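You operate a simulated robot arm through the tools that you are given. There is no shell and no other tool. Be economical: measure what you need, move in short steps, check, and stop when the job is done.

The job below is to be done with a simulated two-armed robot. You get a single attempt, and the scene is never put back.

JOB
Take the blue belt brush and leave it on the shelf over the black bin. Open the silver drawer marked job cards, take the purple order card and leave it in the inside of the card drawer, then shut the cards. Pick up the weigh bucket that says "75" from the hatch counter with one hand, pass it to the other hand and put it on the top of the low grey cabinet. Press the hatch call button two times. Press the outfeed stop button three times. Open the clear knob cover, turn the lot knob to 29, then shut the cover. Do these in any order. Set down upright: weigh bucket.

Only the result counts: the job must be done as asked and must still hold three seconds after the hand-in. Knocking over, shifting, dropping, spilling or breaking anything else fails it. A push-on lid holds only when it is set on centred and level and pressed home; a screw cap is set on level and turned clockwise until tight.

ROBOT AND FRAMES
Two 7-joint arms with two-finger parallel grippers on one trunk, on a base that drives. Base frame: it is fixed to the floor where the robot stands at the start and does not move with it; the origin is under the middle of the robot, x ahead of it, y to its left, z up. Readings come in m, degrees, newtons and seconds.
The left shoulder is at the start at [0.02, 0.17, 1.203], the right one opposite. With the tool pointing down near the work surface each hand reaches from about 0.16 to 0.66 m from the robot's upright axis, wherever it stands, measured 20 degrees to its own side. Places, roughly: blue belt brush (11x4x8 cm) [0.7, -0.1, 0.9]; clear knob cover [-4.1, 0.2, 1]; hatch call button [2.6, -3.1, 1.1]; inside of the card drawer [-3.9, 0.9, 0.7]; lot knob [-4.1, 0.2, 1]; outfeed stop button [2.4, 2, 1.1]; purple order card [-0.75, -1.75, 0.75]; shelf over the black bin (42x18 cm) [0.86, 0.62, 1.12]; silver drawer marked job cards [-3.9, 0.9, 0.7]; top of the low grey cabinet [0.6, 0.1, 0.9]; weigh bucket [1.75, -2.75, 1]. Payload 3.8 kg a hand.
The TCP of each hand is the grasp point between the finger pads, 0.03 m short of the fingertips. In the tool frame z runs along the fingers and y along their closing line. Largest opening 0.11 m; finger width 0.02, thickness 0.01; the body of the gripper, 0.048 by 0.112 m, starts 0.055 m behind the TCP.
Orientation is that of the tool frame in the base frame, as [roll, pitch, yaw] about the fixed x, y, z axes, in that order (R = Rz(yaw) Ry(pitch) Rx(roll)). With the fingers straight down and closing along the base's y, the tool's x points along the base's -x, its y along +y and its z along -z.

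CONTROLS
- The arms move only by the tool jog_arm. It takes "left_moves", "right_moves" or both (then of equal length, played together; a hand with none holds still); each is a list of rows, each a list of 3 entries, a list of its own where there are three numbers: the shift along the tool's x, y, z in m, then the turn, a rotation vector about the tool's x, y, z in degrees, then the finger opening in m, from 0 to 0.11. In form: [[[x, y, z], [ax, ay, az], hand], ...]. A call has 1 to 12 rows; each row is the pose to reach, as a shift and turn from the pose commanded when the call began, along the tool's axes at that moment. Rows are played at 5 a second. More than 0.05 m and 8.6 degrees between two rows, or a gripper value outside its range, and nothing of the call is played. Where a pose cannot be reached the arm comes as near as it can. A force on the tool above 40 N (or 10 N above the force at the start of the call, whichever is more), or a blocked arm, ends the call early, and 0.2 s more pass. Each finger travels about 0.072 m/s and halts on what it meets, pressing with about 23 N; the grip force reading is that of the motor and also rises with nothing between the fingers. The clock runs only during rows and for 0.2 s after the last one: add rows that repeat a pose to give the fingers time. It gives the time, the measured TCP pose, the force on the tool (base axes), the opening and the grip force at its end, in the units of the frame above (readings bear some noise), with the torque about the TCP (base axes, N m) and any sound that the robot's microphone picked up.
- Cameras (640 x 400 px; columns grow to the right, rows downward): "scene" is now at [0.1034, 0.0153, 1.3505]; the picture's right is [0.05, -1.00, 0.00], its down [-0.66, -0.03, -0.75] and it looks along [0.75, 0.04, -0.66] (base axes); focal length 243 px, centre (320, 200). "left" rides on the left gripper at [0.073, -0.017, -0.103] in its tool frame; the picture's right is [0.23, 0.97, 0.00], its down [-0.76, 0.18, -0.62] and it looks along [-0.61, 0.14, 0.78] (tool axes); focal length 222 px, centre (320, 200). "right" rides on the right gripper at [0.072, 0.017, -0.103] in its tool frame; the picture's right is [-0.23, 0.97, 0.00], its down [-0.76, -0.18, -0.62] and it looks along [-0.61, -0.14, 0.78] (tool axes); focal length 222 px, centre (320, 200). There is no depth. A picture from a camera that has moved, and an enlarged one, comes with that camera's place and axes in the base frame and with its lens. The place of the scene camera against the robot may be out by one fixed shift of up to 0.025 m in any direction.
- camera(camera): a new picture of that camera. It takes no simulated time.
- slide_trunk(by): slides the trunk up (or, below 0, down) by that many m; the arms and the scene camera ride with it, the base frame stays. It gives what a move gives, with no picture.
- base_move(legs): drives the robot by 1 to 6 legs, each [ahead, turn to the left] in m and degrees, along the robot's own axes; the way and the turn of a leg run together, so that a leg with both is an arc; at most 1.5 m and 180 degrees a leg. The arms and the cameras ride along, it lands a little off, and it stops where it bumps. It gives what a move gives.
- aim_head(pan, tilt): turns the head with the scene camera to pan (to the left, within 80 degrees either way) and tilt (down, from -29 to 69), counted from straight ahead of the robot. It gives what a move gives.
- zoom(camera, box): a new picture of the part [left, top, right, bottom] of that camera's present view, enlarged. It takes no simulated time.
- close_job(): hands the job in; it is judged then, once.

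Work in short steps. Places have to be worked out from the pictures, the camera data and where the tool is seen: move nearer, look again, correct. Check each grasp and each placing, and mend what went wrong. You have 207 turns and 194 pictures in all, those below and enlarged ones among them. Open the grippers and draw the arms clear of the work before you hand the job in, unless the task says otherwise; then end with one line.

The tools are called after ">>>" as name(argument=value, ...) on one line, values as JSON. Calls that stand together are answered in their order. jog_arm: Moves the arms, as the interface text tells. Its arguments: {"type":"object","properties":{"left_moves":{"type":"array"},"right_moves":{"type":"array"}},"required":[]} The other tools are called the same way: slide_trunk (by) slides the trunk up or down; base_move (legs) drives the base; aim_head (pan, tilt) turns the head that bears the scene camera; camera (camera) takes a picture; zoom (camera, box) takes an enlarged picture of a part of a camera's view; close_job () hands the job in.

At the start:

```text
time: 0.0
left_position: [0.4744, 0.1567, 1.1319]
left_ee_rot: [-180.0, 0.0, -179.9]
left_contact_force: [0.1, 0.3, 0.6]
left_moment: [0.02, 0.0, -0.02]
left_grip_width: 0.11
left_grasp_force: 0.0
right_position: [0.3543, -0.2299, 1.1678]
right_ee_rot: [-179.9, 0.0, 180.0]
right_contact_force: [-0.3, 0.5, -0.3]
right_moment: [0.0, 0.03, 0.01]
right_grip_width: 0.11
right_grasp_force: 0.0
trunk travel left (down, up): [-0.3, 0.27]
robot x, y, heading: [0.0004, 0.0012, -0.2]
head pan, tilt: [2.9, 41.4]
```

scene: 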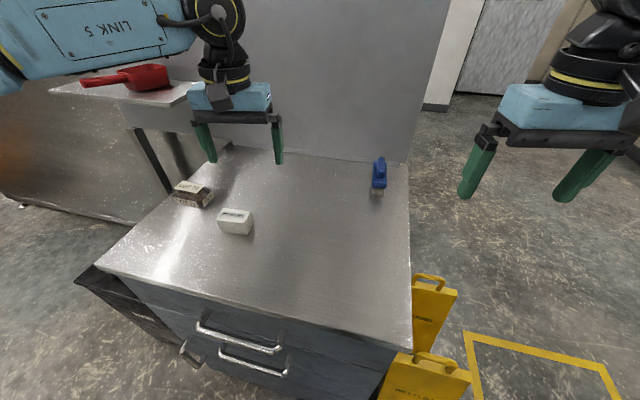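
right: 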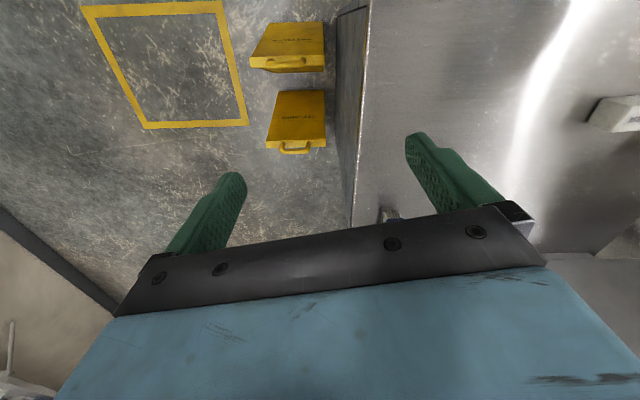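
left: 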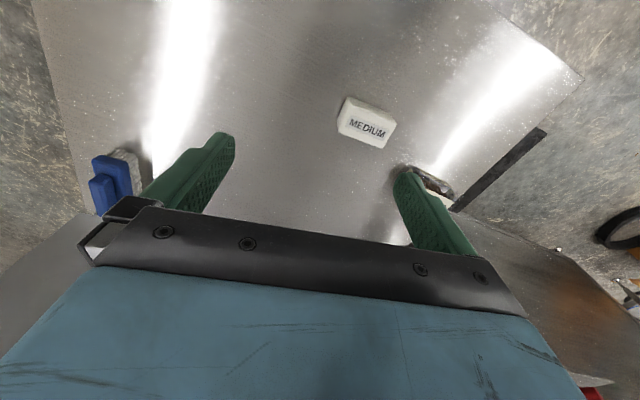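

The brush looks to be near (0.73,-0.13), on the low grey cabinet. I'll zoom in on it, then look left for the shelf.

>>> zoom(camera="scene", box=[320, 130, 440, 205])

>>> aim_head(pan=40, tilt=25)

>>> camera(camera="scene")

```text
5.33 times, centred on (380, 168) of scene
camera zoom: at [0.1034, 0.0153, 1.3505], right [0.05, -1.0, 0.0], down [-0.66, -0.03, -0.75], along [0.75, 0.04, -0.66], focal length 1294 px, centre (0, 373)
```

zoom: 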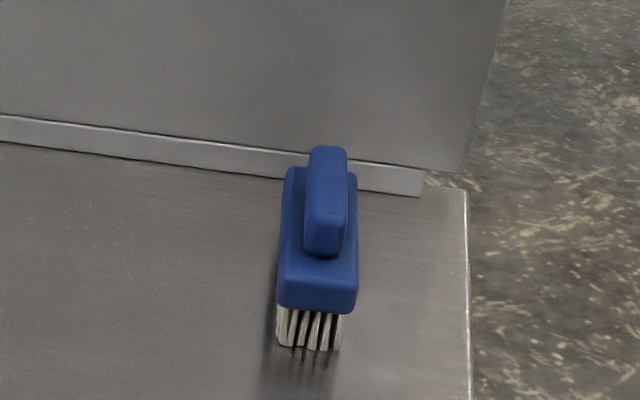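

```text
time: 1.0
left_position: [0.4763, 0.1571, 1.131]
left_ee_rot: [180.0, 0.0, -179.9]
left_contact_force: [0.4, -0.8, 0.3]
left_moment: [-0.01, 0.01, 0.01]
left_grip_width: 0.1102
left_grasp_force: 0.1
right_position: [0.3542, -0.2293, 1.1685]
right_ee_rot: [-180.0, 0.0, -179.9]
right_contact_force: [-0.7, 0.4, -0.5]
right_moment: [0.02, 0.0, -0.02]
right_grip_width: 0.11
right_grasp_force: 0.0
trunk travel left (down, up): [-0.3, 0.27]
robot x, y, heading: [-0.0006, -0.0017, 0.0]
head pan, tilt: [40.0, 25.0]
```

```text
189 pictures are left
camera scene: at [0.0901, 0.0703, 1.3759], right [0.64, -0.77, 0.0], down [-0.32, -0.27, -0.91], along [0.69, 0.58, -0.42], focal length 243 px, centre (320, 200)
```

scene: 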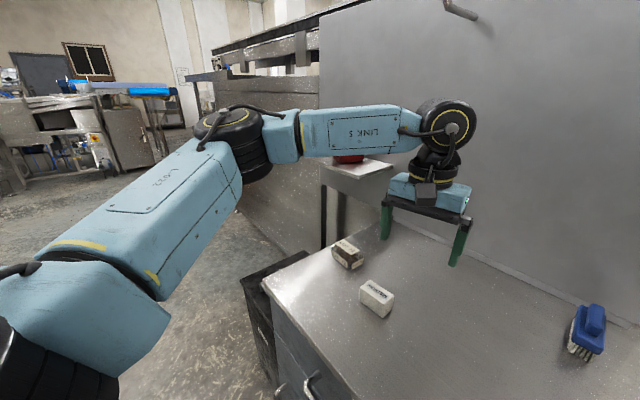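

The shelf with the red scoop is ahead and to the left, with a black bin in front of it. I'll look down to check how much room the base has.

>>> aim_head(pan=0, tilt=69)

>>> camera(camera="scene")

>>> aim_head(pan=55, tilt=55)

>>> camera(camera="scene")

>>> aim_head(pan=-50, tilt=40)

>>> camera(camera="scene")

```text
time: 2.1
left_position: [0.4742, 0.1561, 1.1315]
left_ee_rot: [180.0, 0.0, -180.0]
left_contact_force: [-0.4, -0.2, 0.0]
left_moment: [-0.03, 0.01, -0.01]
left_grip_width: 0.1099
left_grasp_force: 0.1
right_position: [0.3536, -0.2296, 1.1675]
right_ee_rot: [180.0, 0.0, -180.0]
right_contact_force: [0.3, -0.5, 0.0]
right_moment: [0.01, 0.01, -0.02]
right_grip_width: 0.1103
right_grasp_force: 0.0
trunk travel left (down, up): [-0.3, 0.27]
robot x, y, heading: [-0.004, 0.0013, -0.2]
head pan, tilt: [0.0, 68.8]
```

```text
188 pictures are left
camera scene: at [0.0755, 0.0112, 1.3165], right [0.0, -1.0, 0.0], down [-0.93, 0.0, -0.36], along [0.36, 0.0, -0.93], focal length 243 px, centre (320, 200)
```

scene: 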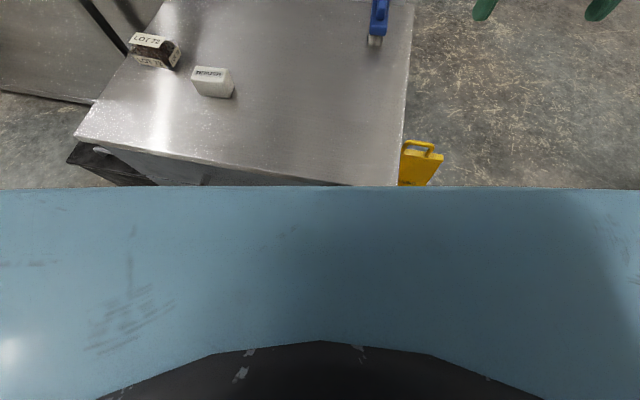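

```text
time: 3.4
left_position: [0.4752, 0.1565, 1.1309]
left_ee_rot: [-180.0, -0.1, -179.9]
left_contact_force: [0.0, 0.8, -0.3]
left_moment: [0.0, -0.01, 0.02]
left_grip_width: 0.1098
left_grasp_force: 0.0
right_position: [0.3533, -0.2295, 1.1682]
right_ee_rot: [180.0, 0.0, 180.0]
right_contact_force: [0.7, -0.2, -0.1]
right_moment: [-0.02, 0.01, -0.01]
right_grip_width: 0.11
right_grasp_force: 0.0
trunk travel left (down, up): [-0.3, 0.27]
robot x, y, heading: [0.0018, 0.0005, -0.2]
head pan, tilt: [55.0, 55.0]
```

```text
187 pictures are left
camera scene: at [0.0609, 0.0701, 1.3319], right [0.82, -0.57, 0.0], down [-0.47, -0.67, -0.57], along [0.33, 0.47, -0.82], focal length 243 px, centre (320, 200)
```

scene: 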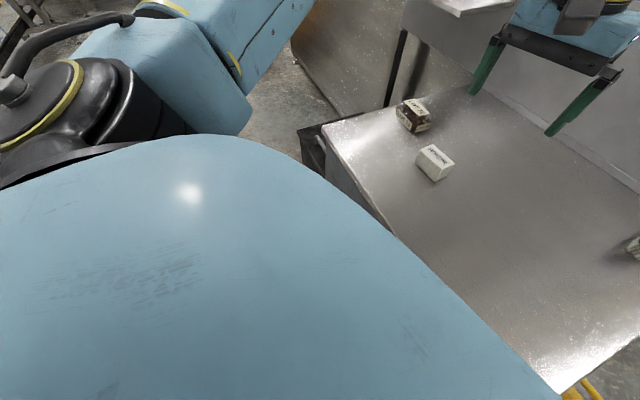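

```text
time: 5.2
left_position: [0.4739, 0.1568, 1.1312]
left_ee_rot: [-180.0, -0.1, -179.8]
left_contact_force: [-0.1, 0.1, -0.1]
left_moment: [0.01, 0.03, -0.01]
left_grip_width: 0.11
left_grasp_force: 0.2
right_position: [0.3542, -0.2298, 1.1675]
right_ee_rot: [180.0, 0.0, 179.9]
right_contact_force: [-0.8, 0.2, -0.1]
right_moment: [0.0, -0.02, -0.01]
right_grip_width: 0.11
right_grasp_force: 0.1
trunk travel left (down, up): [-0.3, 0.27]
robot x, y, heading: [-0.0019, 0.0015, 0.1]
head pan, tilt: [-50.0, 40.0]
```

```text
186 pictures are left
camera scene: at [0.0742, -0.054, 1.3526], right [-0.77, -0.64, 0.0], down [-0.41, 0.49, -0.77], along [0.49, -0.59, -0.64], focal length 243 px, centre (320, 200)
```

scene: 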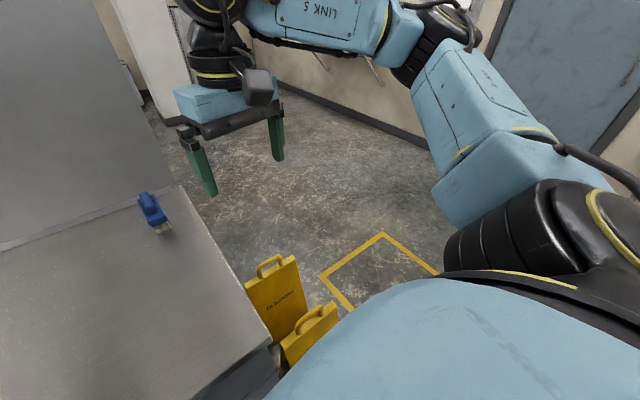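

The brush sits at about x 0.645–0.75, y -0.13, with its long axis along x. That is close to my reach limit, so I'll bring the right hand above it with the fingers tilted forward and check with the wrist camera.

>>> jog_arm(right_moves=[[[-0.04, 0.012, 0.005], [0, -4, 0], 0.11], [[-0.08, 0.024, 0.01], [0, -8, 0], 0.11], [[-0.12, 0.036, 0.015], [0, -12, 0], 0.11], [[-0.16, 0.048, 0.02], [0, -16, 0], 0.11], [[-0.2, 0.06, 0.025], [0, -20, 0], 0.09], [[-0.24, 0.072, 0.03], [0, -24, 0], 0.08], [[-0.28, 0.084, 0.04], [0, -28, 0], 0.07], [[-0.31, 0.095, 0.05], [0, -30, 0], 0.07], [[-0.31, 0.095, 0.05], [0, -30, 0], 0.07]])

>>> camera(camera="right")

>>> aim_head(pan=-8, tilt=35)

>>> camera(camera="scene")

```text
time: 7.2
left_position: [0.4743, 0.1565, 1.1323]
left_ee_rot: [180.0, 0.0, -180.0]
left_contact_force: [0.4, -0.6, -0.1]
left_moment: [0.03, 0.02, 0.0]
left_grip_width: 0.1102
left_grasp_force: 0.1
right_position: [0.6642, -0.136, 1.1177]
right_ee_rot: [-180.0, 30.1, -179.9]
right_contact_force: [0.1, 0.3, 1.2]
right_moment: [0.0, 0.0, -0.03]
right_grip_width: 0.0702
right_grasp_force: 0.1
trunk travel left (down, up): [-0.3, 0.27]
robot x, y, heading: [-0.0007, -0.002, -0.1]
head pan, tilt: [-50.0, 40.0]
```

```text
185 pictures are left
camera right: at [0.5499, -0.1179, 1.1705], right [0.2, 0.97, 0.11], down [0.35, -0.18, 0.92], along [0.92, -0.14, -0.37], focal length 222 px, centre (320, 200)
```

right: 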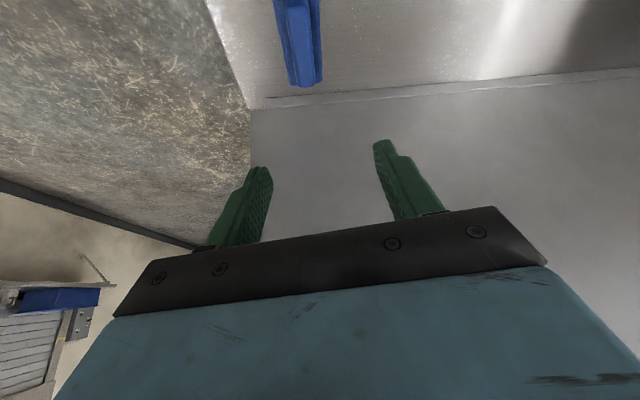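

```text
time: 8.3
left_position: [0.4749, 0.1568, 1.1313]
left_ee_rot: [-179.9, -0.1, -179.9]
left_contact_force: [0.8, 0.3, 0.3]
left_moment: [0.0, 0.0, 0.0]
left_grip_width: 0.11
left_grasp_force: 0.0
right_position: [0.6636, -0.1346, 1.1177]
right_ee_rot: [-180.0, 29.9, 179.9]
right_contact_force: [0.0, -0.7, -0.2]
right_moment: [0.0, -0.03, 0.01]
right_grip_width: 0.0701
right_grasp_force: 0.0
trunk travel left (down, up): [-0.3, 0.27]
robot x, y, heading: [0.0018, 0.0002, 0.1]
head pan, tilt: [-8.0, 35.0]
```

```text
184 pictures are left
camera scene: at [0.1067, -0.0012, 1.3602], right [-0.14, -0.99, 0.0], down [-0.57, 0.08, -0.82], along [0.81, -0.11, -0.57], focal length 243 px, centre (320, 200)
```

scene: 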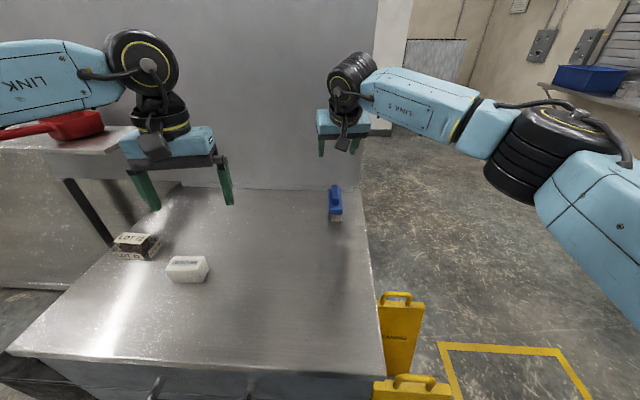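

The right hand reaches this spot fine. The brush looks to be at y≈-0.13, between the fingers, so I'll go down to z≈1.02 and check.

>>> jog_arm(right_moves=[[[0.012, 0.0, 0.031], [0, 0, 0], 0.08], [[0.025, 0.0, 0.063], [0, 0, 0], 0.08], [[0.037, 0.0, 0.094], [0, 0, 0], 0.08], [[0.037, 0.0, 0.094], [0, 0, 0], 0.08]])

>>> camera(camera="right")

>>> zoom(camera="scene", box=[270, 120, 410, 250])

```text
time: 9.3
left_position: [0.4747, 0.1562, 1.1307]
left_ee_rot: [179.9, 0.0, -179.8]
left_contact_force: [-0.2, -0.6, 0.3]
left_moment: [-0.02, 0.03, 0.01]
left_grip_width: 0.11
left_grasp_force: 0.2
right_position: [0.6796, -0.1349, 1.0181]
right_ee_rot: [180.0, 30.0, 180.0]
right_contact_force: [0.3, 0.0, 0.0]
right_moment: [0.01, 0.03, 0.02]
right_grip_width: 0.0798
right_grasp_force: 0.0
trunk travel left (down, up): [-0.3, 0.27]
robot x, y, heading: [-0.0006, 0.0016, -0.3]
head pan, tilt: [-8.0, 35.0]
```

```text
183 pictures are left
camera right: at [0.5653, -0.1174, 1.07], right [0.2, 0.97, 0.11], down [0.35, -0.18, 0.92], along [0.92, -0.14, -0.37], focal length 222 px, centre (320, 200)
```

right: 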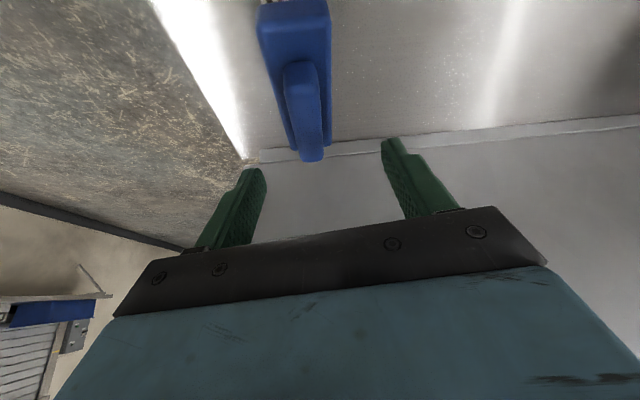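

```text
3.08 times, centred on (340, 185) of scene
camera zoom: at [0.1064, -0.0012, 1.3602], right [-0.14, -0.99, 0.0], down [-0.57, 0.08, -0.82], along [0.81, -0.11, -0.57], focal length 746 px, centre (258, 246)
```

zoom: 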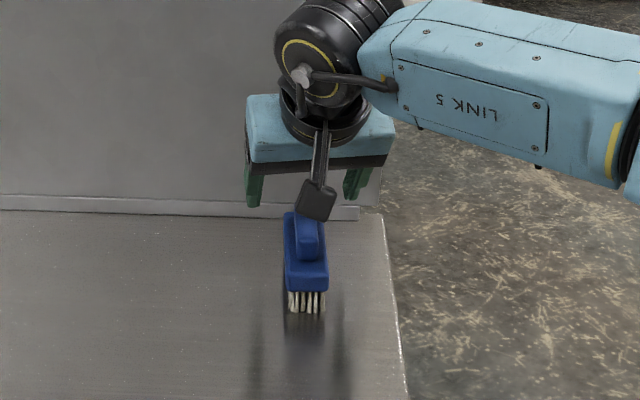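

The brush axis is yawed about -11° and its centre is near (0.68,-0.137). I'll turn the tool to match, go down to z≈0.955 and close.

>>> jog_arm(right_moves=[[[0.008, -0.001, 0.014], [2.7, 0, 4.7], 0.08], [[0.016, -0.002, 0.028], [5.5, 0, 9.5], 0.08], [[0.024, -0.002, 0.041], [5.5, 0, 9.5], 0.08], [[0.0315, -0.002, 0.0546], [5.5, 0, 9.5], 0.08], [[0.0315, -0.002, 0.0546], [5.5, 0, 9.5], 0.08]])

>>> camera(camera="right")

>>> zoom(camera="scene", box=[270, 120, 410, 250])

```text
time: 10.5
left_position: [0.4751, 0.1566, 1.1309]
left_ee_rot: [-180.0, 0.0, -179.9]
left_contact_force: [0.3, 0.5, -0.4]
left_moment: [-0.01, -0.02, -0.01]
left_grip_width: 0.11
left_grasp_force: 0.0
right_position: [0.6803, -0.1376, 0.9551]
right_ee_rot: [180.0, 30.0, 169.0]
right_contact_force: [0.5, 0.4, 0.1]
right_moment: [0.01, 0.0, 0.01]
right_grip_width: 0.0803
right_grasp_force: 0.1
trunk travel left (down, up): [-0.3, 0.27]
robot x, y, heading: [0.0021, -0.0017, 0.1]
head pan, tilt: [-8.0, 35.0]
```

```text
181 pictures are left
camera right: at [0.5703, -0.0983, 1.0072], right [0.38, 0.92, 0.11], down [0.31, -0.24, 0.92], along [0.87, -0.31, -0.37], focal length 222 px, centre (320, 200)
```

right: 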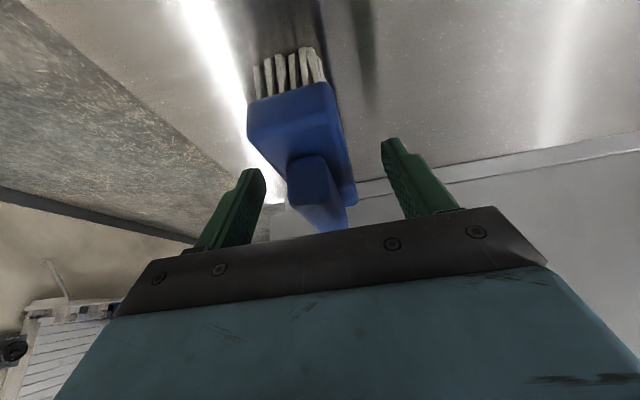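

```text
3.08 times, centred on (340, 185) of scene
camera zoom: at [0.1066, -0.0012, 1.3602], right [-0.14, -0.99, 0.0], down [-0.57, 0.08, -0.82], along [0.81, -0.11, -0.57], focal length 746 px, centre (258, 246)
```

zoom: 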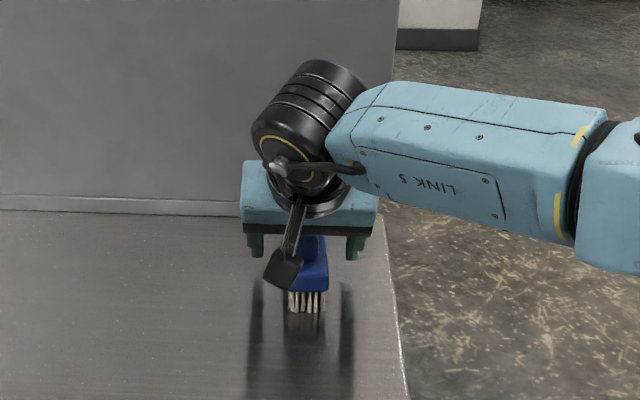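

The brush is between the fingers, so I'll close on it and lift a little.

>>> jog_arm(right_moves=[[[0, 0, 0], [0, 0, 0], 0.05], [[0, 0, 0], [0, 0, 0], 0.02], [[0, 0, 0], [0, 0, 0], 0.01], [[0, 0, 0], [0, 0, 0], 0.01], [[0, 0, 0], [0, 0, 0], 0.01]])

>>> jog_arm(right_moves=[[[-0.015, 0, -0.026], [0, 0, 0], 0.01], [[-0.03, 0, -0.052], [0, 0, 0], 0.01], [[-0.03, 0, -0.052], [0, 0, 0], 0.01]])

>>> camera(camera="right")

>>> camera(camera="scene")

```text
time: 11.7
left_position: [0.4748, 0.1566, 1.1309]
left_ee_rot: [180.0, 0.1, -179.9]
left_contact_force: [0.0, 0.2, 0.3]
left_moment: [-0.01, -0.04, -0.02]
left_grip_width: 0.1103
left_grasp_force: 0.1
right_position: [0.6797, -0.1359, 0.9547]
right_ee_rot: [179.9, 29.9, 169.0]
right_contact_force: [-0.1, -0.1, -0.1]
right_moment: [0.01, 0.01, 0.03]
right_grip_width: 0.0394
right_grasp_force: 22.9
trunk travel left (down, up): [-0.3, 0.27]
robot x, y, heading: [-0.0008, -0.0006, 0.2]
head pan, tilt: [-8.0, 35.0]
```

```text
time: 12.5
left_position: [0.4755, 0.1565, 1.1301]
left_ee_rot: [179.9, 0.0, -180.0]
left_contact_force: [-0.5, 0.4, 0.3]
left_moment: [-0.03, 0.03, -0.02]
left_grip_width: 0.1098
left_grasp_force: 0.0
right_position: [0.6793, -0.1372, 1.015]
right_ee_rot: [179.9, 30.1, 169.0]
right_contact_force: [0.1, -1.2, 0.0]
right_moment: [-0.01, -0.04, 0.01]
right_grip_width: 0.0098
right_grasp_force: 0.0
trunk travel left (down, up): [-0.3, 0.27]
robot x, y, heading: [-0.0003, -0.0005, -0.1]
head pan, tilt: [-8.0, 35.0]
```

```text
179 pictures are left
camera right: at [0.5698, -0.098, 1.0677], right [0.38, 0.92, 0.11], down [0.31, -0.24, 0.92], along [0.87, -0.31, -0.37], focal length 222 px, centre (320, 200)
```

right: 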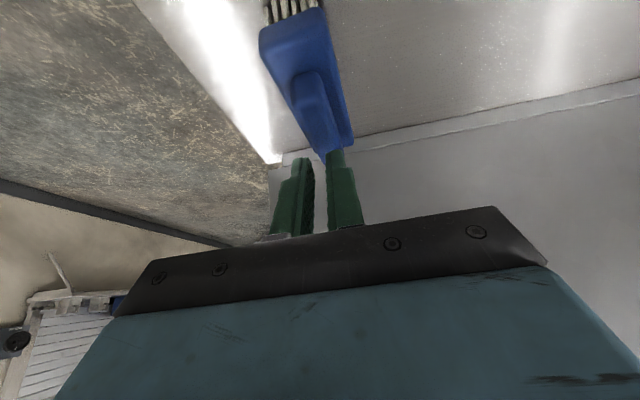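

```text
178 pictures are left
camera scene: at [0.1068, -0.0012, 1.3602], right [-0.14, -0.99, 0.0], down [-0.57, 0.08, -0.82], along [0.81, -0.11, -0.57], focal length 243 px, centre (320, 200)
```

scene: 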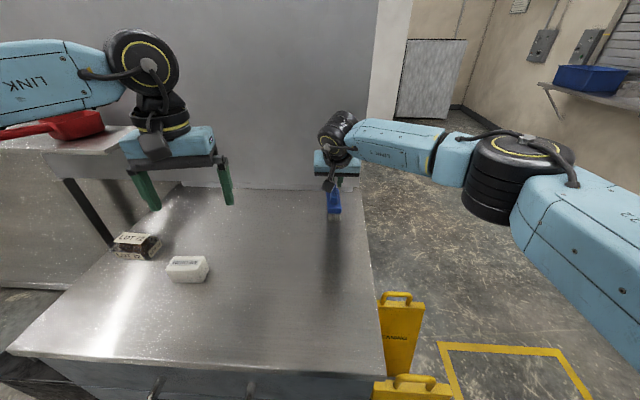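

The grip slipped because only the tips caught the top of the body. I need to go lower with less tilt so the handle clears the palm, so I'll open, reduce the tilt to about 8° and see if I can still reach.

>>> jog_arm(right_moves=[[[-0.01, 0, -0.02], [0, 0, 0], 0.03], [[-0.015, 0, -0.026], [0, 7.5, 0], 0.05], [[-0.015, 0, -0.026], [0, 15, 0], 0.08], [[-0.015, 0, -0.026], [0, 22, 0], 0.08], [[-0.015, 0, -0.026], [0, 22, 0], 0.08]])

>>> camera(camera="right")

```text
time: 13.7
left_position: [0.475, 0.1578, 1.1314]
left_ee_rot: [-180.0, 0.0, -179.9]
left_contact_force: [-0.9, -0.2, 0.4]
left_moment: [-0.04, 0.01, -0.02]
left_grip_width: 0.1097
left_grasp_force: 0.1
right_position: [0.6597, -0.1417, 1.0438]
right_ee_rot: [179.9, 7.8, 169.1]
right_contact_force: [-0.8, 0.9, 0.0]
right_moment: [0.01, 0.01, 0.03]
right_grip_width: 0.0802
right_grasp_force: 0.1
right hand out of reach, approached as far as the arm can: row 4, 5
trunk travel left (down, up): [-0.3, 0.27]
robot x, y, heading: [0.0032, -0.0002, 0.0]
head pan, tilt: [-8.0, 35.0]
```

```text
177 pictures are left
camera right: at [0.5786, -0.1082, 1.1361], right [0.41, 0.91, 0.03], down [0.62, -0.3, 0.72], along [0.67, -0.27, -0.69], focal length 222 px, centre (320, 200)
```

right: 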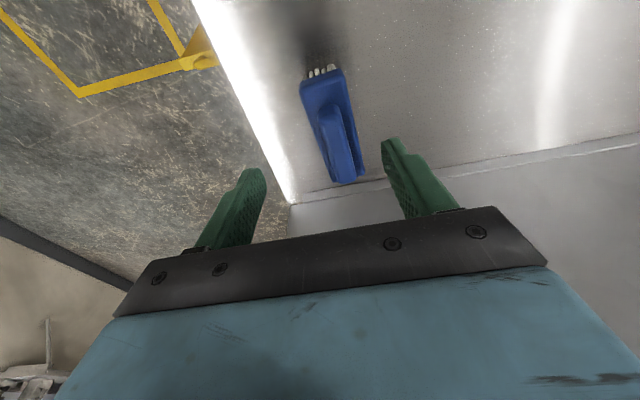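

Comparing views, the handle top is at about z 0.96, which puts the table near 0.88. I'll set about 15° tilt, start down, and read the pose.

>>> jog_arm(right_moves=[[[0.003, 0, 0.02], [0, -4, 0], 0.08], [[0.007, 0, 0.0495], [0, -7.5, 0], 0.08], [[0.007, 0, 0.0495], [0, -7.5, 0], 0.08]])

```text
time: 14.5
left_position: [0.475, 0.1557, 1.1318]
left_ee_rot: [-180.0, 0.0, -179.9]
left_contact_force: [0.3, 0.6, 0.2]
left_moment: [0.03, -0.01, -0.01]
left_grip_width: 0.1098
left_grasp_force: 0.2
right_position: [0.6597, -0.142, 0.992]
right_ee_rot: [-180.0, 15.6, 169.0]
right_contact_force: [0.7, 0.6, 0.4]
right_moment: [-0.03, 0.01, 0.0]
right_grip_width: 0.08
right_grasp_force: 0.0
trunk travel left (down, up): [-0.3, 0.27]
robot x, y, heading: [-0.0005, 0.0029, 0.2]
head pan, tilt: [-8.0, 35.0]
```

I'm within reach, so I'll move to (0.678,-0.138,0.925) around the brush body.

>>> jog_arm(right_moves=[[[0.001, 0.007, 0.0], [0, 0, 0], 0.08], [[0.0017, 0.0073, 0.025], [0, 0, 0], 0.08], [[0.0017, 0.0073, 0.05], [0, 0, 0], 0.08], [[0.0017, 0.0073, 0.069], [0, 0, 0], 0.08], [[0.0017, 0.0073, 0.069], [0, 0, 0], 0.08]])

>>> camera(camera="right")

```text
time: 15.7
left_position: [0.473, 0.1592, 1.1326]
left_ee_rot: [-179.9, 0.1, -179.8]
left_contact_force: [-0.3, 0.1, -0.4]
left_moment: [0.0, 0.01, 0.02]
left_grip_width: 0.1101
left_grasp_force: 0.1
right_position: [0.674, -0.1382, 0.932]
right_ee_rot: [-179.9, 16.0, 169.1]
right_contact_force: [0.4, 0.2, 24.0]
right_moment: [-0.61, 0.16, 0.09]
right_grip_width: 0.0789
right_grasp_force: 0.1
right hand out of reach, approached as far as the arm can: row 4, 5
trunk travel left (down, up): [-0.3, 0.27]
robot x, y, heading: [0.0029, 0.0008, -0.0]
head pan, tilt: [-8.0, 35.0]
```

```text
176 pictures are left
camera right: at [0.5815, -0.1028, 1.0105], right [0.4, 0.92, 0.06], down [0.52, -0.28, 0.81], along [0.76, -0.29, -0.59], focal length 222 px, centre (320, 200)
```

right: 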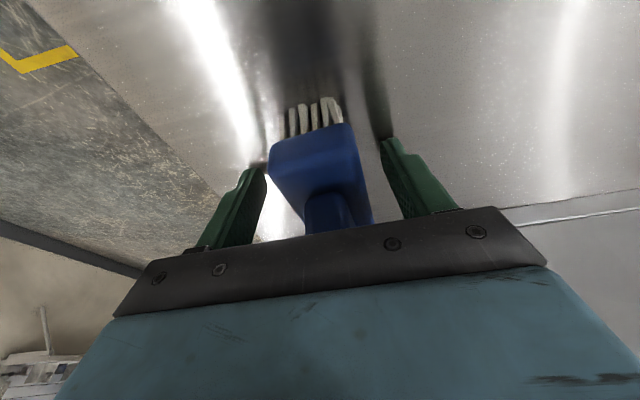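

There is 24 N of contact, from a fingertip on the table or the palm on the handle. I'll back off 3 mm and close.

>>> jog_arm(right_moves=[[[0, 0, -0.004], [0, 0, 0], 0.05], [[0, 0, -0.004], [0, 0, 0], 0.01], [[0, 0, -0.004], [0, 0, 0], 0.01], [[0, 0, -0.004], [0, 0, 0], 0.01], [[0, 0, -0.004], [0, 0, 0], 0.01]])

>>> jog_arm(right_moves=[[[-0.005, 0, -0.02], [0, 0, 0], 0.01], [[-0.01, 0, -0.04], [0, 0, 0], 0.01], [[-0.015, 0, -0.06], [0, 0, 0], 0.01], [[-0.015, 0, -0.06], [0, 0, 0], 0.01]])

>>> camera(camera="right")

>>> camera(camera="scene")

```text
time: 16.9
left_position: [0.4741, 0.156, 1.1313]
left_ee_rot: [180.0, 0.1, -180.0]
left_contact_force: [-0.3, 1.0, 0.3]
left_moment: [0.0, -0.01, 0.0]
left_grip_width: 0.1103
left_grasp_force: 0.1
right_position: [0.6715, -0.1398, 0.9312]
right_ee_rot: [-180.0, 15.6, 169.0]
right_contact_force: [-1.7, -2.0, 13.2]
right_moment: [0.12, 0.06, 0.22]
right_grip_width: 0.042
right_grasp_force: 23.5
trunk travel left (down, up): [-0.3, 0.27]
robot x, y, heading: [0.0013, 0.001, -0.1]
head pan, tilt: [-8.0, 35.0]
```

```text
time: 17.9
left_position: [0.476, 0.1566, 1.1311]
left_ee_rot: [179.9, 0.0, -179.9]
left_contact_force: [0.0, 0.2, -0.2]
left_moment: [-0.01, -0.02, 0.02]
left_grip_width: 0.1098
left_grasp_force: 0.0
right_position: [0.6702, -0.139, 0.9921]
right_ee_rot: [-179.9, 15.6, 169.0]
right_contact_force: [0.0, 0.0, -1.1]
right_moment: [0.02, 0.01, -0.02]
right_grip_width: 0.0396
right_grasp_force: 22.7
trunk travel left (down, up): [-0.3, 0.27]
robot x, y, heading: [-0.002, 0.0012, -0.1]
head pan, tilt: [-8.0, 35.0]
```

```text
175 pictures are left
camera right: at [0.5793, -0.1029, 1.0722], right [0.4, 0.91, 0.06], down [0.52, -0.28, 0.8], along [0.75, -0.29, -0.59], focal length 222 px, centre (320, 200)
```

right: 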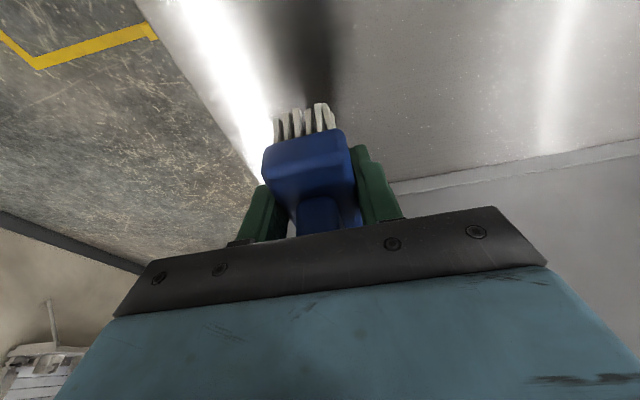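

```text
174 pictures are left
camera scene: at [0.107, -0.0012, 1.3601], right [-0.14, -0.99, 0.0], down [-0.57, 0.08, -0.82], along [0.81, -0.11, -0.57], focal length 243 px, centre (320, 200)
```

scene: 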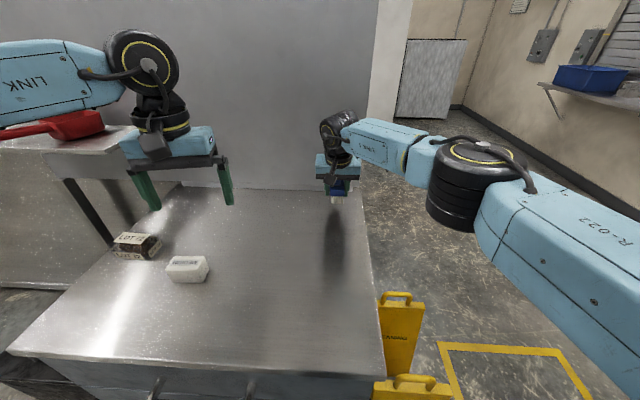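

The brush is held (grip width 0.04). I'll raise and retract both hands, then look at the shelf and the floor in front of it.

>>> jog_arm(right_moves=[[[0.0, 0, -0.04], [0, 0, 0], 0.01], [[0.01, 0, -0.08], [0, 0, 0], 0.01], [[0.04, -0.02, -0.115], [0, 0, 0], 0.01], [[0.07, -0.04, -0.15], [0, 0, 0], 0.01], [[0.1, -0.06, -0.185], [0, 0, 0], 0.01], [[0.126, -0.087, -0.22], [0, 0, 0], 0.01], [[0.126, -0.087, -0.243], [0, 0, 0], 0.01], [[0.126, -0.087, -0.243], [0, 0, 0], 0.01]], left_moves=[[[0.02, 0.0, -0.02], [0, 0, 0], 0.11], [[0.04, 0.02, -0.04], [0, 0, 0], 0.08], [[0.06, 0.04, -0.06], [0, 0, 0], 0.05], [[0.08, 0.06, -0.08], [0, 0, 0], 0.03], [[0.1, 0.08, -0.1], [0, 0, 0], 0.03], [[0.12, 0.09, -0.1], [0, 0, 0], 0.03], [[0.12, 0.1, -0.1], [0, 0, 0], 0.03], [[0.12, 0.1, -0.1], [0, 0, 0], 0.03]])

>>> aim_head(pan=35, tilt=28)

>>> camera(camera="scene")

```text
refused: row 3 steps farther than a row can; nothing moved
```

```text
time: 19.0
left_position: [0.476, 0.1562, 1.1315]
left_ee_rot: [-180.0, -0.1, -179.9]
left_contact_force: [-0.1, -0.5, 0.8]
left_moment: [-0.01, 0.01, -0.01]
left_grip_width: 0.1103
left_grasp_force: 0.1
right_position: [0.6723, -0.1389, 0.9939]
right_ee_rot: [179.9, 15.5, 169.0]
right_contact_force: [0.3, -0.2, -1.5]
right_moment: [-0.01, 0.03, 0.02]
right_grip_width: 0.0396
right_grasp_force: 22.7
trunk travel left (down, up): [-0.3, 0.27]
robot x, y, heading: [0.0021, 0.0012, 0.0]
head pan, tilt: [35.0, 28.0]
```

```text
173 pictures are left
camera scene: at [0.0944, 0.0633, 1.3711], right [0.57, -0.82, 0.0], down [-0.38, -0.27, -0.88], along [0.72, 0.51, -0.47], focal length 243 px, centre (320, 200)
```

scene: 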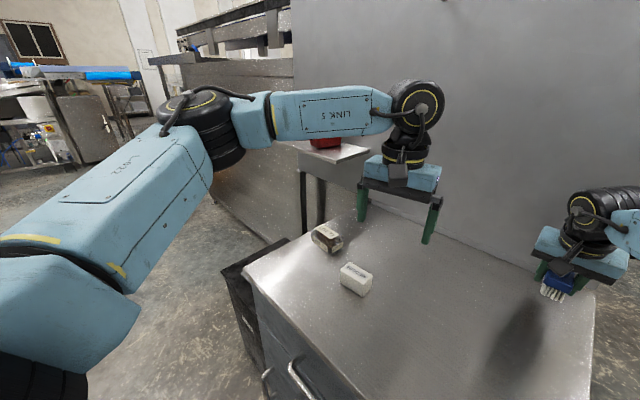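

I'll repeat the raise with smaller steps.

>>> jog_arm(right_moves=[[[0.0, 0, -0.04], [0, 0, 0], 0.01], [[0.01, 0, -0.08], [0, 0, 0], 0.01], [[0.03, -0.02, -0.11], [0, 0, 0], 0.01], [[0.05, -0.035, -0.14], [0, 0, 0], 0.01], [[0.07, -0.05, -0.17], [0, 0, 0], 0.01], [[0.09, -0.065, -0.2], [0, 0, 0], 0.01], [[0.11, -0.08, -0.23], [0, 0, 0], 0.01], [[0.126, -0.087, -0.243], [0, 0, 0], 0.01]], left_moves=[[[0.02, 0.0, -0.02], [0, 0, 0], 0.11], [[0.04, 0.02, -0.04], [0, 0, 0], 0.08], [[0.06, 0.04, -0.06], [0, 0, 0], 0.05], [[0.08, 0.06, -0.08], [0, 0, 0], 0.03], [[0.1, 0.08, -0.1], [0, 0, 0], 0.03], [[0.12, 0.09, -0.1], [0, 0, 0], 0.03], [[0.12, 0.1, -0.1], [0, 0, 0], 0.03], [[0.12, 0.1, -0.1], [0, 0, 0], 0.03]])

>>> aim_head(pan=30, tilt=28)

>>> camera(camera="scene")

>>> aim_head(pan=78, tilt=25)

>>> camera(camera="scene")

```text
time: 20.8
left_position: [0.354, 0.2569, 1.2325]
left_ee_rot: [-179.9, -0.1, -179.9]
left_contact_force: [0.1, 0.4, 0.3]
left_moment: [0.0, 0.02, -0.01]
left_grip_width: 0.0301
left_grasp_force: 0.0
right_position: [0.4713, -0.1874, 1.1938]
right_ee_rot: [180.0, 15.5, 169.0]
right_contact_force: [0.1, -0.3, -1.2]
right_moment: [0.03, 0.02, 0.0]
right_grip_width: 0.0397
right_grasp_force: 23.0
trunk travel left (down, up): [-0.3, 0.27]
robot x, y, heading: [-0.0012, -0.0011, -0.2]
head pan, tilt: [35.0, 28.0]
```

```text
time: 21.4
left_position: [0.3546, 0.2574, 1.2326]
left_ee_rot: [179.9, 0.0, -179.8]
left_contact_force: [-0.8, 0.4, 0.0]
left_moment: [0.0, 0.02, 0.01]
left_grip_width: 0.0299
left_grasp_force: 0.0
right_position: [0.4725, -0.1884, 1.1931]
right_ee_rot: [180.0, 15.5, 169.0]
right_contact_force: [0.0, 0.0, -1.1]
right_moment: [0.0, 0.01, 0.04]
right_grip_width: 0.0397
right_grasp_force: 22.8
trunk travel left (down, up): [-0.3, 0.27]
robot x, y, heading: [0.0029, -0.0023, -0.2]
head pan, tilt: [30.0, 28.0]
```

```text
172 pictures are left
camera scene: at [0.0986, 0.0567, 1.3711], right [0.5, -0.87, 0.0], down [-0.41, -0.23, -0.88], along [0.76, 0.44, -0.47], focal length 243 px, centre (320, 200)
```

scene: 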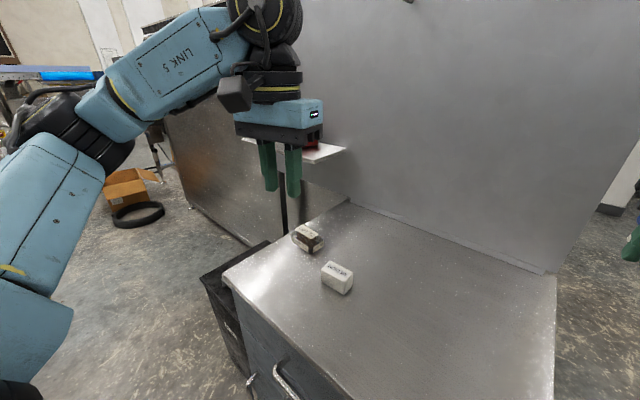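

```text
time: 22.6
left_position: [0.3545, 0.2584, 1.2311]
left_ee_rot: [180.0, 0.0, -179.8]
left_contact_force: [0.3, -0.5, 0.0]
left_moment: [-0.01, 0.02, 0.02]
left_grip_width: 0.03
left_grasp_force: 0.0
right_position: [0.4712, -0.187, 1.1928]
right_ee_rot: [-180.0, 15.5, 169.0]
right_contact_force: [-0.2, 0.0, -1.7]
right_moment: [-0.02, 0.01, 0.03]
right_grip_width: 0.0396
right_grasp_force: 23.1
trunk travel left (down, up): [-0.3, 0.27]
robot x, y, heading: [0.0034, -0.0044, 0.1]
head pan, tilt: [78.0, 25.0]
```

```text
171 pictures are left
camera scene: at [0.0388, 0.1012, 1.3759], right [0.98, -0.21, 0.0], down [-0.09, -0.41, -0.91], along [0.19, 0.89, -0.42], focal length 243 px, centre (320, 200)
```

scene: 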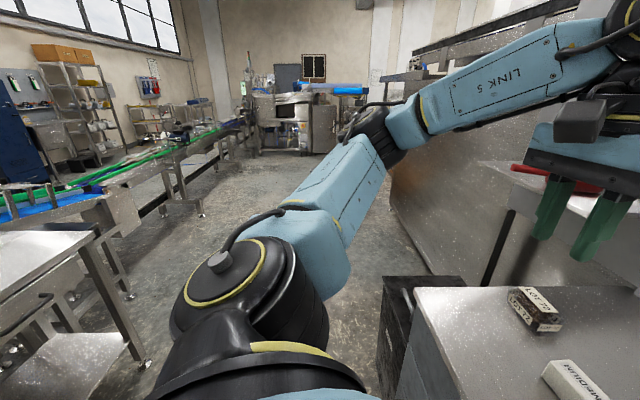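

The floor to the left of the bin is free. I'll turn left, drive about 1 m, turn back toward the shelf and look.

>>> base_move(legs=[[0, 90], [1.05, 0], [0, -115]])

>>> aim_head(pan=0, tilt=38)

>>> camera(camera="scene")

```text
time: 24.6
left_position: [0.2008, 0.38, 1.2323]
left_ee_rot: [180.0, 0.2, -153.8]
left_contact_force: [-0.5, 0.4, 0.1]
left_moment: [0.01, -0.03, -0.02]
left_grip_width: 0.0301
left_grasp_force: 0.1
right_position: [0.5014, 0.0331, 1.1938]
right_ee_rot: [-180.0, 15.5, -164.8]
right_contact_force: [0.2, 0.1, -1.0]
right_moment: [0.01, 0.02, -0.03]
right_grip_width: 0.0396
right_grasp_force: 23.4
trunk travel left (down, up): [-0.3, 0.27]
robot x, y, heading: [-0.0036, -0.0058, 25.9]
head pan, tilt: [78.0, 25.0]
stopped in leg 1: the robot was blocked; the commanded pose is now the measured one
```

```text
time: 26.1
left_position: [0.203, 0.3824, 1.2317]
left_ee_rot: [-180.0, 0.0, -153.9]
left_contact_force: [-0.2, 0.0, 0.0]
left_moment: [0.02, 0.02, 0.0]
left_grip_width: 0.0296
left_grasp_force: 0.1
right_position: [0.5032, 0.0341, 1.1922]
right_ee_rot: [-180.0, 15.5, -164.8]
right_contact_force: [-0.3, -0.2, -0.9]
right_moment: [-0.07, -0.02, -0.02]
right_grip_width: 0.0396
right_grasp_force: 22.9
trunk travel left (down, up): [-0.3, 0.27]
robot x, y, heading: [-0.0066, -0.0075, 26.0]
head pan, tilt: [0.0, 38.0]
```

```text
170 pictures are left
camera scene: at [0.0919, 0.0529, 1.3556], right [0.44, -0.9, 0.0], down [-0.55, -0.27, -0.79], along [0.71, 0.35, -0.62], focal length 243 px, centre (320, 200)
```

scene: 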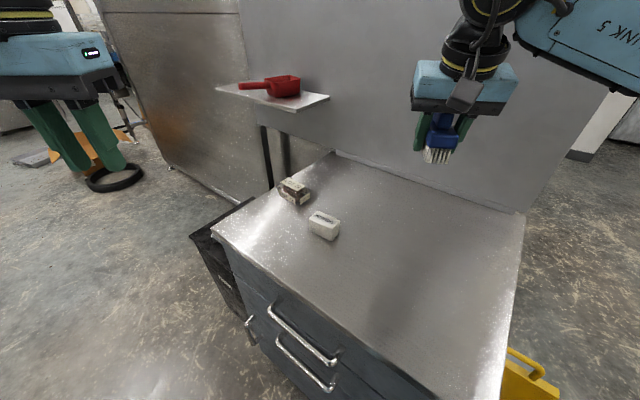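

The base bumped the cabinet at 26° heading. The shelf's front edge runs from (0.71,0.46) to (0.80,0.85) and the scoop is on it. The right-hand end, around (0.79,0.47), is free, so I'll back off and drive round to stand at about (0.1,0.66), heading -13°.

>>> base_move(legs=[[-0.25, 0], [0, 64], [0.86, 0], [0, -103]])

>>> slide_trunk(by=0.2)

>>> aim_head(pan=0, tilt=40)

>>> camera(camera="scene")

```text
time: 39.2
left_position: [0.1913, 0.9169, 1.2316]
left_ee_rot: [180.0, 0.0, 166.5]
left_contact_force: [-0.1, 0.7, 0.1]
left_moment: [-0.02, -0.01, 0.0]
left_grip_width: 0.0301
left_grasp_force: 0.1
right_position: [0.1992, 0.4592, 1.1934]
right_ee_rot: [-180.0, 15.5, 155.5]
right_contact_force: [0.0, 0.5, -1.4]
right_moment: [0.02, 0.02, 0.0]
right_grip_width: 0.0396
right_grasp_force: 22.8
trunk travel left (down, up): [-0.3, 0.27]
robot x, y, heading: [-0.2172, 0.7475, -13.7]
head pan, tilt: [0.0, 38.0]
```

```text
time: 41.4
left_position: [0.192, 0.9164, 1.4308]
left_ee_rot: [-180.0, 0.1, 166.5]
left_contact_force: [0.2, 0.6, 0.0]
left_moment: [0.01, 0.02, -0.01]
left_grip_width: 0.0303
left_grasp_force: 0.1
right_position: [0.2001, 0.4581, 1.3936]
right_ee_rot: [-179.8, 15.4, 155.4]
right_contact_force: [-0.3, 0.3, -1.7]
right_moment: [0.02, 0.01, 0.02]
right_grip_width: 0.0397
right_grasp_force: 22.8
trunk travel left (down, up): [-0.5, 0.07]
robot x, y, heading: [-0.2145, 0.7515, -13.7]
head pan, tilt: [0.0, 38.0]
```

```text
time: 42.0
left_position: [0.192, 0.9176, 1.4316]
left_ee_rot: [180.0, -0.1, 166.5]
left_contact_force: [-0.4, -0.4, 0.4]
left_moment: [0.02, 0.0, -0.01]
left_grip_width: 0.03
left_grasp_force: 0.1
right_position: [0.1987, 0.4583, 1.3939]
right_ee_rot: [-180.0, 15.4, 155.5]
right_contact_force: [0.4, 0.3, -0.8]
right_moment: [-0.02, 0.04, -0.01]
right_grip_width: 0.0394
right_grasp_force: 23.1
trunk travel left (down, up): [-0.5, 0.07]
robot x, y, heading: [-0.2145, 0.7482, -13.5]
head pan, tilt: [0.0, 40.0]
```

```text
169 pictures are left
camera scene: at [-0.1125, 0.7366, 1.5526], right [-0.24, -0.97, 0.0], down [-0.62, 0.15, -0.77], along [0.74, -0.18, -0.64], focal length 243 px, centre (320, 200)
```

scene: 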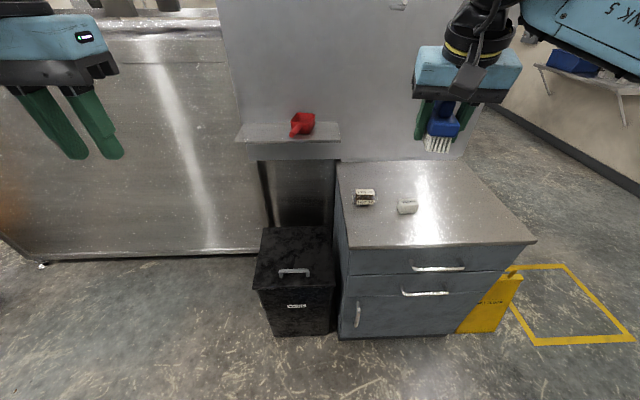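

This view is clear. The scoop sits just right of the shelf's middle, so the left part around (0.845,0.745) has more free room. I'll shift left 0.34 m, then drive straight ahead, stopping short of the bin.

>>> base_move(legs=[[0, 90], [0.34, 0], [0, -90], [0.34, 0]])

>>> aim_head(pan=-5, tilt=50)

>>> camera(camera="scene")

```text
time: 53.7
left_position: [0.6038, 1.1539, 1.431]
left_ee_rot: [-179.9, 0.1, 165.6]
left_contact_force: [1.1, -0.2, 0.3]
left_moment: [-0.03, -0.03, 0.03]
left_grip_width: 0.0301
left_grasp_force: 0.1
right_position: [0.6053, 0.6944, 1.3931]
right_ee_rot: [-179.9, 15.5, 154.6]
right_contact_force: [-0.7, -0.5, -1.0]
right_moment: [0.02, 0.04, -0.02]
right_grip_width: 0.0395
right_grasp_force: 22.7
trunk travel left (down, up): [-0.5, 0.07]
robot x, y, heading: [0.1932, 0.9928, -14.5]
head pan, tilt: [0.0, 40.0]
```

```text
time: 54.4
left_position: [0.6039, 1.1535, 1.431]
left_ee_rot: [-180.0, 0.0, 165.6]
left_contact_force: [0.1, -0.7, 0.6]
left_moment: [0.05, -0.01, 0.0]
left_grip_width: 0.03
left_grasp_force: 0.1
right_position: [0.6046, 0.6943, 1.3927]
right_ee_rot: [180.0, 15.4, 154.6]
right_contact_force: [0.0, 0.4, -1.0]
right_moment: [-0.03, 0.03, 0.0]
right_grip_width: 0.0397
right_grasp_force: 23.1
trunk travel left (down, up): [-0.5, 0.07]
robot x, y, heading: [0.193, 0.9951, -14.6]
head pan, tilt: [-5.0, 50.0]
```

```text
168 pictures are left
camera scene: at [0.287, 0.9733, 1.5385], right [-0.33, -0.94, 0.0], down [-0.72, 0.26, -0.64], along [0.61, -0.22, -0.77], focal length 243 px, centre (320, 200)
```

scene: 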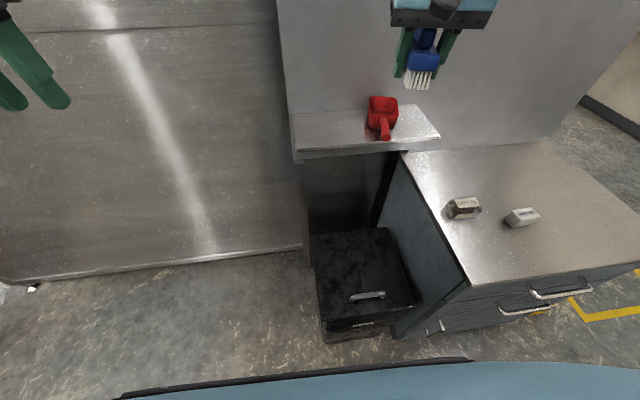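

I'll creep 3 cm forward, then bring the brush over the left part of the shelf at (0.838,0.752,1.25), turned to match the shelf.

>>> base_move(legs=[[0.03, 0]])

>>> jog_arm(right_moves=[[[-0.016, 0.024, 0.02], [-0.5, 0, -2], 0.01], [[-0.032, 0.048, 0.045], [-1, 0, -4], 0.01], [[-0.048, 0.072, 0.07], [-1.5, 0, -6], 0.01], [[-0.064, 0.096, 0.1], [-2, 0, -8], 0.01], [[-0.08, 0.12, 0.13], [-2.5, 0, -9], 0.01], [[-0.1, 0.14, 0.16], [-2.9, 0, -10.6], 0.01], [[-0.113, 0.146, 0.18], [-2.9, 0, -10.6], 0.01], [[-0.113, 0.146, 0.18], [-2.9, 0, -10.6], 0.01]])

>>> camera(camera="scene")

>>> camera(camera="right")

```text
time: 55.3
left_position: [0.6305, 1.1471, 1.4322]
left_ee_rot: [-179.9, 0.2, 165.5]
left_contact_force: [-0.1, -0.2, 0.0]
left_moment: [0.03, -0.01, -0.01]
left_grip_width: 0.0301
left_grasp_force: 0.1
right_position: [0.6316, 0.688, 1.3942]
right_ee_rot: [-179.9, 15.5, 154.6]
right_contact_force: [-0.2, 0.0, -2.1]
right_moment: [0.03, 0.03, -0.01]
right_grip_width: 0.0395
right_grasp_force: 22.9
trunk travel left (down, up): [-0.5, 0.07]
robot x, y, heading: [0.2269, 0.9859, -14.6]
head pan, tilt: [-5.0, 50.0]
```

```text
time: 57.1
left_position: [0.632, 1.146, 1.4316]
left_ee_rot: [180.0, 0.0, 165.6]
left_contact_force: [0.0, 0.7, 0.4]
left_moment: [0.02, -0.01, 0.0]
left_grip_width: 0.0302
left_grasp_force: 0.0
right_position: [0.8375, 0.7519, 1.2508]
right_ee_rot: [-179.9, 15.5, 165.7]
right_contact_force: [0.2, 0.2, -0.2]
right_moment: [0.0, 0.04, 0.0]
right_grip_width: 0.0395
right_grasp_force: 22.9
trunk travel left (down, up): [-0.5, 0.07]
robot x, y, heading: [0.2226, 0.9877, -14.7]
head pan, tilt: [-5.0, 50.0]
```

```text
167 pictures are left
camera scene: at [0.3151, 0.9655, 1.5385], right [-0.34, -0.94, 0.0], down [-0.72, 0.26, -0.64], along [0.61, -0.22, -0.77], focal length 243 px, centre (320, 200)
```

scene: 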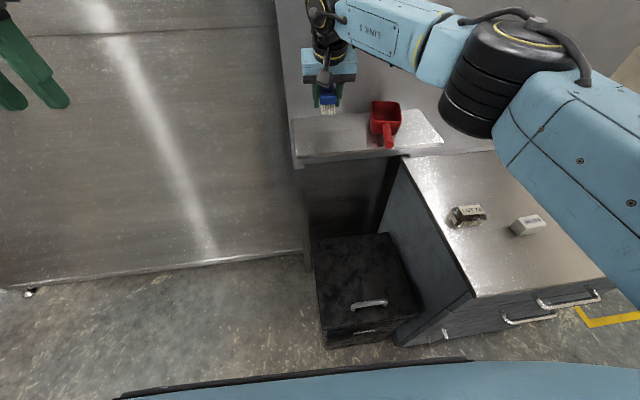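

```text
166 pictures are left
camera right: at [0.748, 0.7925, 1.3296], right [0.45, 0.89, 0.06], down [0.51, -0.31, 0.8], along [0.73, -0.33, -0.59], focal length 222 px, centre (320, 200)
```

right: 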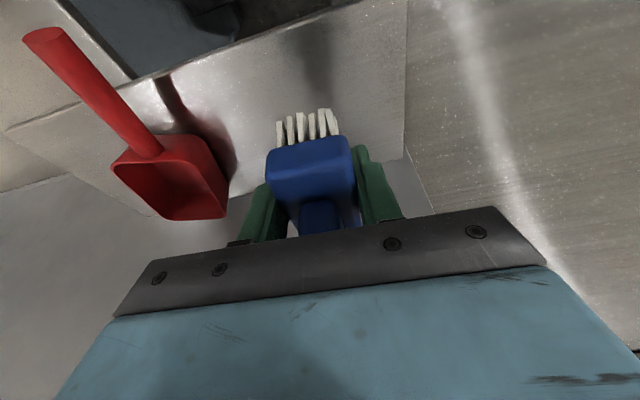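

The brush is well placed between the scoop and the shelf's left edge. I'll lower it with fine steps at the end until I feel contact.

>>> jog_arm(right_moves=[[[0.005, 0.01, 0.02], [0, 0, 0], 0.01], [[0.011, 0.01, 0.04], [0, 0, 0], 0.01], [[0.016, 0.01, 0.058], [0, 0, 0], 0.01], [[0.018, 0.01, 0.065], [0, 0, 0], 0.01], [[0.0195, 0.01, 0.0705], [0, 0, 0], 0.01], [[0.0205, 0.01, 0.0745], [0, 0, 0], 0.01]])

>>> zoom(camera="scene", box=[270, 40, 430, 170])

```text
time: 58.5
left_position: [0.6334, 1.1461, 1.4307]
left_ee_rot: [180.0, -0.1, 165.5]
left_contact_force: [0.4, -0.6, 0.5]
left_moment: [-0.01, -0.02, 0.01]
left_grip_width: 0.0299
left_grasp_force: 0.1
right_position: [0.8403, 0.7616, 1.1716]
right_ee_rot: [-179.9, 15.3, 165.7]
right_contact_force: [0.3, 0.3, -1.5]
right_moment: [-0.01, 0.01, 0.0]
right_grip_width: 0.0394
right_grasp_force: 23.1
trunk travel left (down, up): [-0.5, 0.07]
robot x, y, heading: [0.2238, 0.9872, -14.6]
head pan, tilt: [-5.0, 50.0]
```

```text
3.08 times, centred on (350, 105) of scene
camera zoom: at [0.3156, 0.966, 1.5384], right [-0.34, -0.94, 0.0], down [-0.72, 0.26, -0.64], along [0.61, -0.22, -0.77], focal length 746 px, centre (228, 492)
```

zoom: 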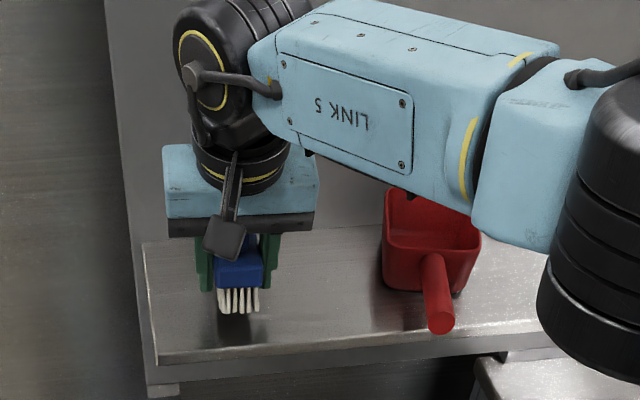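

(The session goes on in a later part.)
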